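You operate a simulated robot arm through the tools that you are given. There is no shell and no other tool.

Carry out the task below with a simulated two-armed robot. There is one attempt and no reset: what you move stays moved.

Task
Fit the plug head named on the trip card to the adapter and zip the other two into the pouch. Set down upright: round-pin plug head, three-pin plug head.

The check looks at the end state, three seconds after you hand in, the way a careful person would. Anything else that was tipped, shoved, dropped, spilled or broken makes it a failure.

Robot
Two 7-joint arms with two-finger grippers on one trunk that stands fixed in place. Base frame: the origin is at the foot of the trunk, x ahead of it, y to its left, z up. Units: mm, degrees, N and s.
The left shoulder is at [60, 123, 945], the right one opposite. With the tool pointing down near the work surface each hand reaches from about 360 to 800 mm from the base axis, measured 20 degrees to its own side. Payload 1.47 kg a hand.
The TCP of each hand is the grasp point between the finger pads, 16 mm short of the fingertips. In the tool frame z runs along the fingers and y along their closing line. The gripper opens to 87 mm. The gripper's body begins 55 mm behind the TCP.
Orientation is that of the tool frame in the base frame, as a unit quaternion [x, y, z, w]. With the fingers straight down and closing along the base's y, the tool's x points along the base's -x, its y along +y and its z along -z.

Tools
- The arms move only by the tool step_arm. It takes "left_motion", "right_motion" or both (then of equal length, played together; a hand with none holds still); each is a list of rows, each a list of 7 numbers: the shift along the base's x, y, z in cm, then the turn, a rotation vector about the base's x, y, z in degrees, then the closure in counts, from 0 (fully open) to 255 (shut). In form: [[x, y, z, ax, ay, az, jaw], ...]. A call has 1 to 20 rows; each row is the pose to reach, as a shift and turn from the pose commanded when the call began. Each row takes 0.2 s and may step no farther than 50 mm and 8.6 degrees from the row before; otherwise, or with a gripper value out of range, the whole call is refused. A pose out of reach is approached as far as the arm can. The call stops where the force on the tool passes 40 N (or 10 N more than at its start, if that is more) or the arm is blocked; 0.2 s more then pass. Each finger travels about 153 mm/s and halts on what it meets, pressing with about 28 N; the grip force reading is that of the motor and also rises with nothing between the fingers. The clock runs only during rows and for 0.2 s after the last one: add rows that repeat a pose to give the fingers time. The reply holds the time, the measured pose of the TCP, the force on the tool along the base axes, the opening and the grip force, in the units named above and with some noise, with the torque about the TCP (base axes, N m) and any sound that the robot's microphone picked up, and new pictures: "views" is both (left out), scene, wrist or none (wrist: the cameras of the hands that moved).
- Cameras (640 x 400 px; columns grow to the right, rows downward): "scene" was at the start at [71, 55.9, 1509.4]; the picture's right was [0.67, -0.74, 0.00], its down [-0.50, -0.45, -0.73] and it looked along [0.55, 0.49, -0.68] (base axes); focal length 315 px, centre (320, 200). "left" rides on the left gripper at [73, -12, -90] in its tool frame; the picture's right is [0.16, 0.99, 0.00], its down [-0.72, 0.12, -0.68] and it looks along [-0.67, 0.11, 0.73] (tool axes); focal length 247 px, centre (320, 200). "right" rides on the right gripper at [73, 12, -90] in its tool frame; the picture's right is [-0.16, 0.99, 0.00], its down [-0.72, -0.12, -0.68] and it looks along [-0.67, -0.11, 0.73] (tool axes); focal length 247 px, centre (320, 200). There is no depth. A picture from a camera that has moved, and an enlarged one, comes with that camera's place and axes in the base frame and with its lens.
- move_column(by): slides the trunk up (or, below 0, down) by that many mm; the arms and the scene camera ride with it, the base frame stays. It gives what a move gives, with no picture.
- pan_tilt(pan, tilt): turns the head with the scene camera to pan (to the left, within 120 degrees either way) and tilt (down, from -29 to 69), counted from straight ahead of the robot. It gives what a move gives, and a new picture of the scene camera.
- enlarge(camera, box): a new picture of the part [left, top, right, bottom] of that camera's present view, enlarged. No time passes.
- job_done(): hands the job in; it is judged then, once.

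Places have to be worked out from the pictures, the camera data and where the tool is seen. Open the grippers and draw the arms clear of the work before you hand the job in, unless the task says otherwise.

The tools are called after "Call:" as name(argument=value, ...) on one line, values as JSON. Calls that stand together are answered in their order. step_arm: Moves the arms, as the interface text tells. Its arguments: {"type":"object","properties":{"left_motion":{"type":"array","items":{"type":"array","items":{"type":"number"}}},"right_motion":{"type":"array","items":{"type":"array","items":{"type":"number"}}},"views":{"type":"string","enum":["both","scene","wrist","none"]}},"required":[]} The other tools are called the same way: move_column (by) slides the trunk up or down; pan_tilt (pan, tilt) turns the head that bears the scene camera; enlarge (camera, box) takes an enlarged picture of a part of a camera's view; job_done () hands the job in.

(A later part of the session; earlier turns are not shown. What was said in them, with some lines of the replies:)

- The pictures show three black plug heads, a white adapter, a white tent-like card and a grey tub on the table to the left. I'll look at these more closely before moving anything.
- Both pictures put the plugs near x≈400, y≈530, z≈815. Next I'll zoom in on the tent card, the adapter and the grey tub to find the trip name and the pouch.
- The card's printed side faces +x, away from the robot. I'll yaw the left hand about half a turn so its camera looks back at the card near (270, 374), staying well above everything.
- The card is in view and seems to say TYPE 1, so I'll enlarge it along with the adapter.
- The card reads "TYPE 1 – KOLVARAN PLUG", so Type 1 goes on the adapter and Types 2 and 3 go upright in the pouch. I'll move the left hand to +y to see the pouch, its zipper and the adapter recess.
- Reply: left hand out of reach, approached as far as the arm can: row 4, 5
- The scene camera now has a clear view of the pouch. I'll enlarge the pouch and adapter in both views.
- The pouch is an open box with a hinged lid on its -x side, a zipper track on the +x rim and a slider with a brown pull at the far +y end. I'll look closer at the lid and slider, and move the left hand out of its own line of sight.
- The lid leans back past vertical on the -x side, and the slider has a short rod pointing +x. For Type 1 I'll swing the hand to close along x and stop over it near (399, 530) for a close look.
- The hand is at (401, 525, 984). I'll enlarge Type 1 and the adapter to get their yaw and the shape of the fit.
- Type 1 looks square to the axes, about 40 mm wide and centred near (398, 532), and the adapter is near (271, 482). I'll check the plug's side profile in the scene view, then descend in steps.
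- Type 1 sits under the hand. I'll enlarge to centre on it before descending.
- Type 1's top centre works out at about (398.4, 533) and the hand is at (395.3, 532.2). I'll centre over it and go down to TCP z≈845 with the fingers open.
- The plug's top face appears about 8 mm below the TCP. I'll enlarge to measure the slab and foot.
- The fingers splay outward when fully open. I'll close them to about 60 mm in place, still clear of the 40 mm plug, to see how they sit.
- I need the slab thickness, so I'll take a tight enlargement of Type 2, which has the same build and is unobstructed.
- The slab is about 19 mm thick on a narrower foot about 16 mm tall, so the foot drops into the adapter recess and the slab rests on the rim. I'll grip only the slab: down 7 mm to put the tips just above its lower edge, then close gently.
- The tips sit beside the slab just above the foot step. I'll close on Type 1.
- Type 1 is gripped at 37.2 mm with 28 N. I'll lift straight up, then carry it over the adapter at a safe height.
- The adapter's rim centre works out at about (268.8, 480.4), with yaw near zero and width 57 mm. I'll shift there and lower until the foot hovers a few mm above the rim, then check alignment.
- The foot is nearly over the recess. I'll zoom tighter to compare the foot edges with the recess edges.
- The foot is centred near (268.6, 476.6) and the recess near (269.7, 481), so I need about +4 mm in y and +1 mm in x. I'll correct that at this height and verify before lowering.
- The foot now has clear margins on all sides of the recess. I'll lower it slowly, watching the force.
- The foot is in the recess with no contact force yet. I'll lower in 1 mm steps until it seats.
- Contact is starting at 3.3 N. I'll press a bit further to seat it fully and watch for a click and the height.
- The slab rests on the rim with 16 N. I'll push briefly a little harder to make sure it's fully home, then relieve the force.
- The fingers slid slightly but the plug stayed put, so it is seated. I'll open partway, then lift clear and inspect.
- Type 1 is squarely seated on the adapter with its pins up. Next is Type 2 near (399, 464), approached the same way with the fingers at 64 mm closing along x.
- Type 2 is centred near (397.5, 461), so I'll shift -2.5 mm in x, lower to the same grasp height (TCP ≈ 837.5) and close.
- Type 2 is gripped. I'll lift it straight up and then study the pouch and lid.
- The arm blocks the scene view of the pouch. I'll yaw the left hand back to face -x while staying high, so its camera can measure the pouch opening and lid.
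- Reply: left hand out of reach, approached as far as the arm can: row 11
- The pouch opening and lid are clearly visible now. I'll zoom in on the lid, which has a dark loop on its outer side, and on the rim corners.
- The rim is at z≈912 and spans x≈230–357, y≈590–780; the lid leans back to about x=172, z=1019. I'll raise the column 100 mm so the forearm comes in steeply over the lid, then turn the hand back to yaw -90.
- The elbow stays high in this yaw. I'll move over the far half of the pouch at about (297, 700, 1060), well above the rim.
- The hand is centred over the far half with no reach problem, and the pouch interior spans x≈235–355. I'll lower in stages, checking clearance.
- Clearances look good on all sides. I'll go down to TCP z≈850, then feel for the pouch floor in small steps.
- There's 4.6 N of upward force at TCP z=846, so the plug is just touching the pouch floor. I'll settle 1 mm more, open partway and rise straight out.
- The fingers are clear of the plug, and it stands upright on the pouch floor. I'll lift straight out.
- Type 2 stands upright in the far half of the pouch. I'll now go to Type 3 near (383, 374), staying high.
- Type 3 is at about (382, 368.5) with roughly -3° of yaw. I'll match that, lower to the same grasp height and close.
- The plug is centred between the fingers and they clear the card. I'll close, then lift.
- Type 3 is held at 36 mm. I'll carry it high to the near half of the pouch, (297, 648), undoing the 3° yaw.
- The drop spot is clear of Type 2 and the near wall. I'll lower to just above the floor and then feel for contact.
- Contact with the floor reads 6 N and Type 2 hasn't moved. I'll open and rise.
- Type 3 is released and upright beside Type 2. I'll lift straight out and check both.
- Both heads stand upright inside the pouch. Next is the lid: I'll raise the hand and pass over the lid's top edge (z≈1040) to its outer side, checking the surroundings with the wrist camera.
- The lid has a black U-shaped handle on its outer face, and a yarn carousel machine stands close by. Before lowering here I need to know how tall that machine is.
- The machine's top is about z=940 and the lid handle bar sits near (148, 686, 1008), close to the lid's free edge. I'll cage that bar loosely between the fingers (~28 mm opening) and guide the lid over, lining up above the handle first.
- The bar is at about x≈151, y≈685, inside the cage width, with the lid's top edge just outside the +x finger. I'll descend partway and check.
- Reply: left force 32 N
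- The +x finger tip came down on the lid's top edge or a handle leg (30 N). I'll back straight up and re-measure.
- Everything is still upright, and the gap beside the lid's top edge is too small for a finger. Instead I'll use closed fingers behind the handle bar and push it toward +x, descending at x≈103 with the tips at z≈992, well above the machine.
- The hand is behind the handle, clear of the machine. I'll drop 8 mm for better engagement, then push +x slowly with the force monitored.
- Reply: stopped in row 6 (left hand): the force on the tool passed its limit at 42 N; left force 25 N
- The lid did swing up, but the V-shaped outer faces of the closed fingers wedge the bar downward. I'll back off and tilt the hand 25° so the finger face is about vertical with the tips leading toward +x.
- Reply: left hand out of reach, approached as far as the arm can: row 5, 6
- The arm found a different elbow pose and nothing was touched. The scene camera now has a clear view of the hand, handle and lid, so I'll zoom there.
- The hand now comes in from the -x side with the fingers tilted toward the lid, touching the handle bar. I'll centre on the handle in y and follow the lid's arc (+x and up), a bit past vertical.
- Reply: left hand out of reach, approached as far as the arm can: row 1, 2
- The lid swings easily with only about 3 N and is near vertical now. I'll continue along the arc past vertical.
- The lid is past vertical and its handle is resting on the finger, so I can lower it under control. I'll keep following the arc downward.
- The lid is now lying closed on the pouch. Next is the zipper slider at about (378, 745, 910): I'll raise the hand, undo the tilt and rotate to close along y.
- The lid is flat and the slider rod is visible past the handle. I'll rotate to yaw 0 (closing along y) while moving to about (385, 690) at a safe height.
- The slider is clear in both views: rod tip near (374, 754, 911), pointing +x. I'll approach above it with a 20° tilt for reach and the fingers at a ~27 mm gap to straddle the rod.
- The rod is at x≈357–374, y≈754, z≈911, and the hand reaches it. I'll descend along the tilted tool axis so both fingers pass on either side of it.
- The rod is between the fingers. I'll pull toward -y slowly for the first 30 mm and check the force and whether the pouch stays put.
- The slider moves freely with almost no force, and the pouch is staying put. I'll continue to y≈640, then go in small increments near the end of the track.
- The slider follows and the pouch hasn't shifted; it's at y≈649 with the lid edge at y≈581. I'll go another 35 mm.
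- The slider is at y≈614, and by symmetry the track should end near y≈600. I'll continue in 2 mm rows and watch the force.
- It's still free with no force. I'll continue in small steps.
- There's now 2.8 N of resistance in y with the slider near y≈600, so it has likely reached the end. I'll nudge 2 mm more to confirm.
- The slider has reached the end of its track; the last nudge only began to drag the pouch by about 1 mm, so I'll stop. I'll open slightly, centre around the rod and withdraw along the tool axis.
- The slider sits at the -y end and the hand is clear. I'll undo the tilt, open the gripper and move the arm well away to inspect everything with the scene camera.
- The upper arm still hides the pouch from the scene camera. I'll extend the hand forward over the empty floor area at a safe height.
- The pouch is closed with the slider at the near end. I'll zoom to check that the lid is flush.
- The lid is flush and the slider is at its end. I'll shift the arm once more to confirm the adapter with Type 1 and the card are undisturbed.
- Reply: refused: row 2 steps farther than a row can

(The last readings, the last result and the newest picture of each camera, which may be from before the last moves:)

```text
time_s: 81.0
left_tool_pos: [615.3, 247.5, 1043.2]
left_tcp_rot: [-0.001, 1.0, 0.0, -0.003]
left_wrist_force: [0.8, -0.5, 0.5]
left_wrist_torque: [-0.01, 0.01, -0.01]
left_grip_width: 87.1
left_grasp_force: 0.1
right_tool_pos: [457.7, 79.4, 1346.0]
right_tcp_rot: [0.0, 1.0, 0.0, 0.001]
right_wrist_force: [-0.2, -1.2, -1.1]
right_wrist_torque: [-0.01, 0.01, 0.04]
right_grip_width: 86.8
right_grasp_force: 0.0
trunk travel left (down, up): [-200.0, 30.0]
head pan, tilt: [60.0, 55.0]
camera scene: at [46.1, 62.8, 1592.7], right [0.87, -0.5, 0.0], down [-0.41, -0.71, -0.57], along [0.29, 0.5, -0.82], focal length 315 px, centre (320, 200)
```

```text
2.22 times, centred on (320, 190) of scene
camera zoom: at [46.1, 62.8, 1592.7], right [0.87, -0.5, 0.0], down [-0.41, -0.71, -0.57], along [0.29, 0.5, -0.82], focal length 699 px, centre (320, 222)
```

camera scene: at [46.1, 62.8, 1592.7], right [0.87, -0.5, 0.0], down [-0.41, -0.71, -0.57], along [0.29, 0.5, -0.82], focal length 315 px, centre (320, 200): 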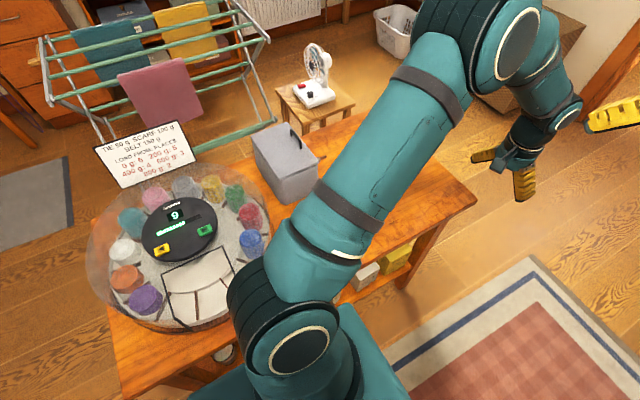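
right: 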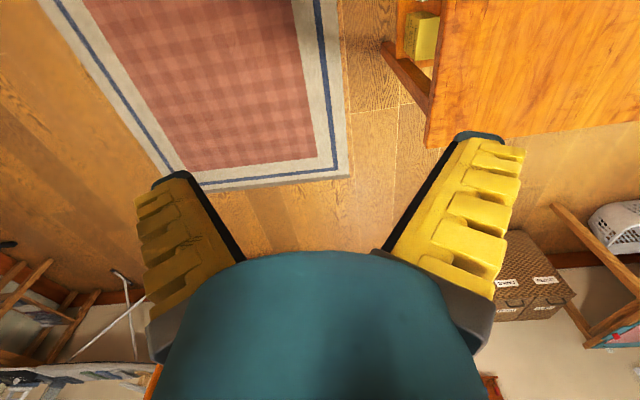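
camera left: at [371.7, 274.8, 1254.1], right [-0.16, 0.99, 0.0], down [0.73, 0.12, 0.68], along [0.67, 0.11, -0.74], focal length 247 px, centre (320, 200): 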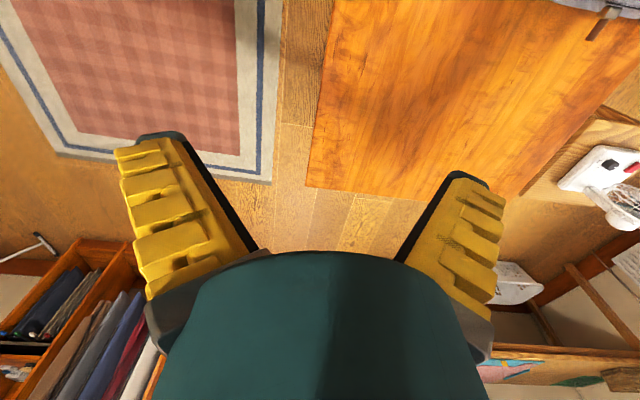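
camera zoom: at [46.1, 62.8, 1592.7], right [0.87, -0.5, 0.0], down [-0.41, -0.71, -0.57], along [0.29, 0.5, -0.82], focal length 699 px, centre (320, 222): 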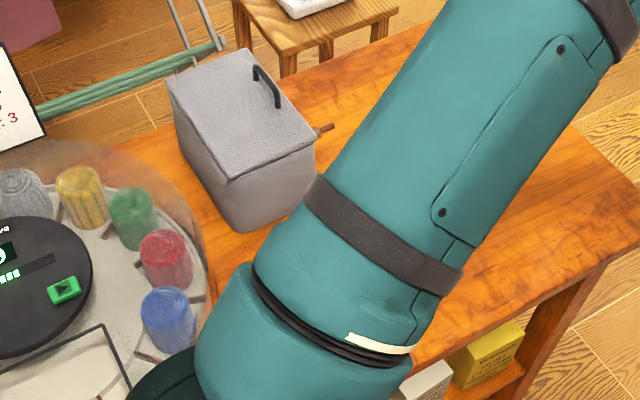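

The call was refused for too large a step, so I'll repeat it with smaller steps.

Call:
step_arm(left_motion=[[-1.5, 1.5, 2.5, 0, 0, 0, 0], [-3.5, 3.5, 5.5, 0, 0, 0, 0], [-5.5, 5.5, 8.5, 0, 0, 0, 0], [-7.5, 7.5, 11.5, 0, 0, 0, 0], [-9.5, 10, 14, 0, 0, 0, 0], [-11.5, 12.5, 16.5, 0, 0, 0, 0], [-13.5, 15, 19, 0, 0, 0, 0], [-15.5, 18, 21, 0, 0, 0, 0], [-17, 21, 22, 0, 0, 0, 0]], views="both")

Call:
enlarge(camera="scene", box=[240, 100, 400, 280])

```text
time_s: 83.0
left_tool_pos: [443.9, 459.5, 1263.8]
left_tcp_rot: [-0.002, 1.0, -0.001, -0.002]
left_wrist_force: [-0.2, 0.1, -0.3]
left_wrist_torque: [-0.01, 0.0, -0.01]
left_grip_width: 86.7
left_grasp_force: 0.1
right_tool_pos: [457.7, 79.3, 1344.8]
right_tcp_rot: [0.0, 1.0, 0.0, -0.001]
right_wrist_force: [-0.1, 0.3, 0.0]
right_wrist_torque: [-0.01, -0.01, -0.03]
right_grip_width: 87.0
right_grasp_force: 0.2
trunk travel left (down, up): [-200.0, 30.0]
head pan, tilt: [60.0, 55.0]
camera scene: at [45.1, 63.3, 1592.7], right [0.87, -0.5, 0.0], down [-0.41, -0.71, -0.57], along [0.29, 0.5, -0.82], focal length 315 px, centre (320, 200)
camera left: at [371.0, 446.2, 1354.6], right [-0.16, 0.99, 0.0], down [0.73, 0.12, 0.68], along [0.67, 0.11, -0.74], focal length 247 px, centre (320, 200)
```

scene: 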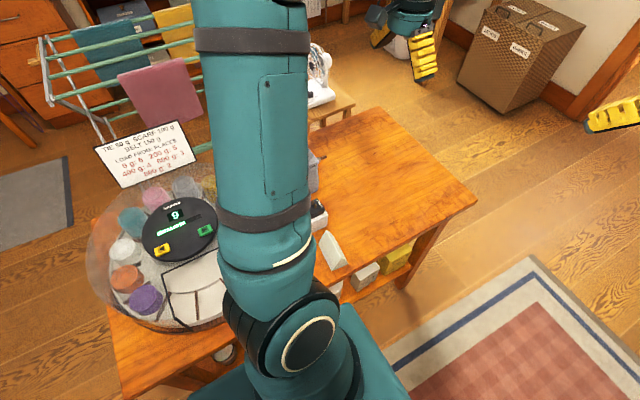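
left: 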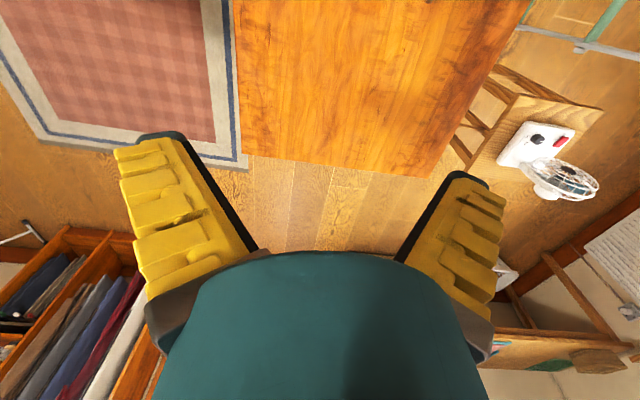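

```text
2.22 times, centred on (320, 190) of scene
camera zoom: at [45.1, 63.3, 1592.7], right [0.87, -0.5, 0.0], down [-0.41, -0.71, -0.57], along [0.29, 0.5, -0.82], focal length 699 px, centre (320, 222)
```

zoom: 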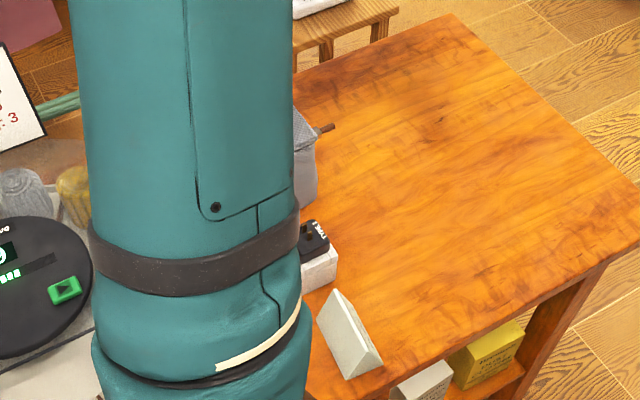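

The adapter with Type 1 and the trip card are both undisturbed. The pouch is closed and zipped with Types 2 and 3 inside, and both arms are clear with open grippers, so I'm handing in.

Call:
job_done()

```text
The job is handed in.
```

The job is handed in. The trip card named Type 1, so I fitted the Type 1 plug head to the adapter. Types 2 (round-pin) and 3 (three-pin) are in the pouch with the lid closed.

- **Adapter:** Type 1 is seated squarely in the recess with its pins up. There was no click; I pushed it down with about 17 N until it stopped moving.
- **Pouch contents:** I set both heads down upright, and their pins were still up when the lid was half closed. I couldn't see inside after that.
- **Zipper:** I pulled the slider along its track until it stopped near the far corner. The lid looks flush.
- **Unplanned contact:** While reaching for the lid handle, a finger pressed on the lid edge or handle (about 30 N), and a first push on the handle jammed at 42 N. I backed off both times and saw no damage.
- **Pouch shift:** The pouch probably moved about 1 cm while I was closing the lid, and about 1 mm more on the last zipper nudge.

The trip card and adapter were still in place at the end. Both arms are clear with the grippers open.
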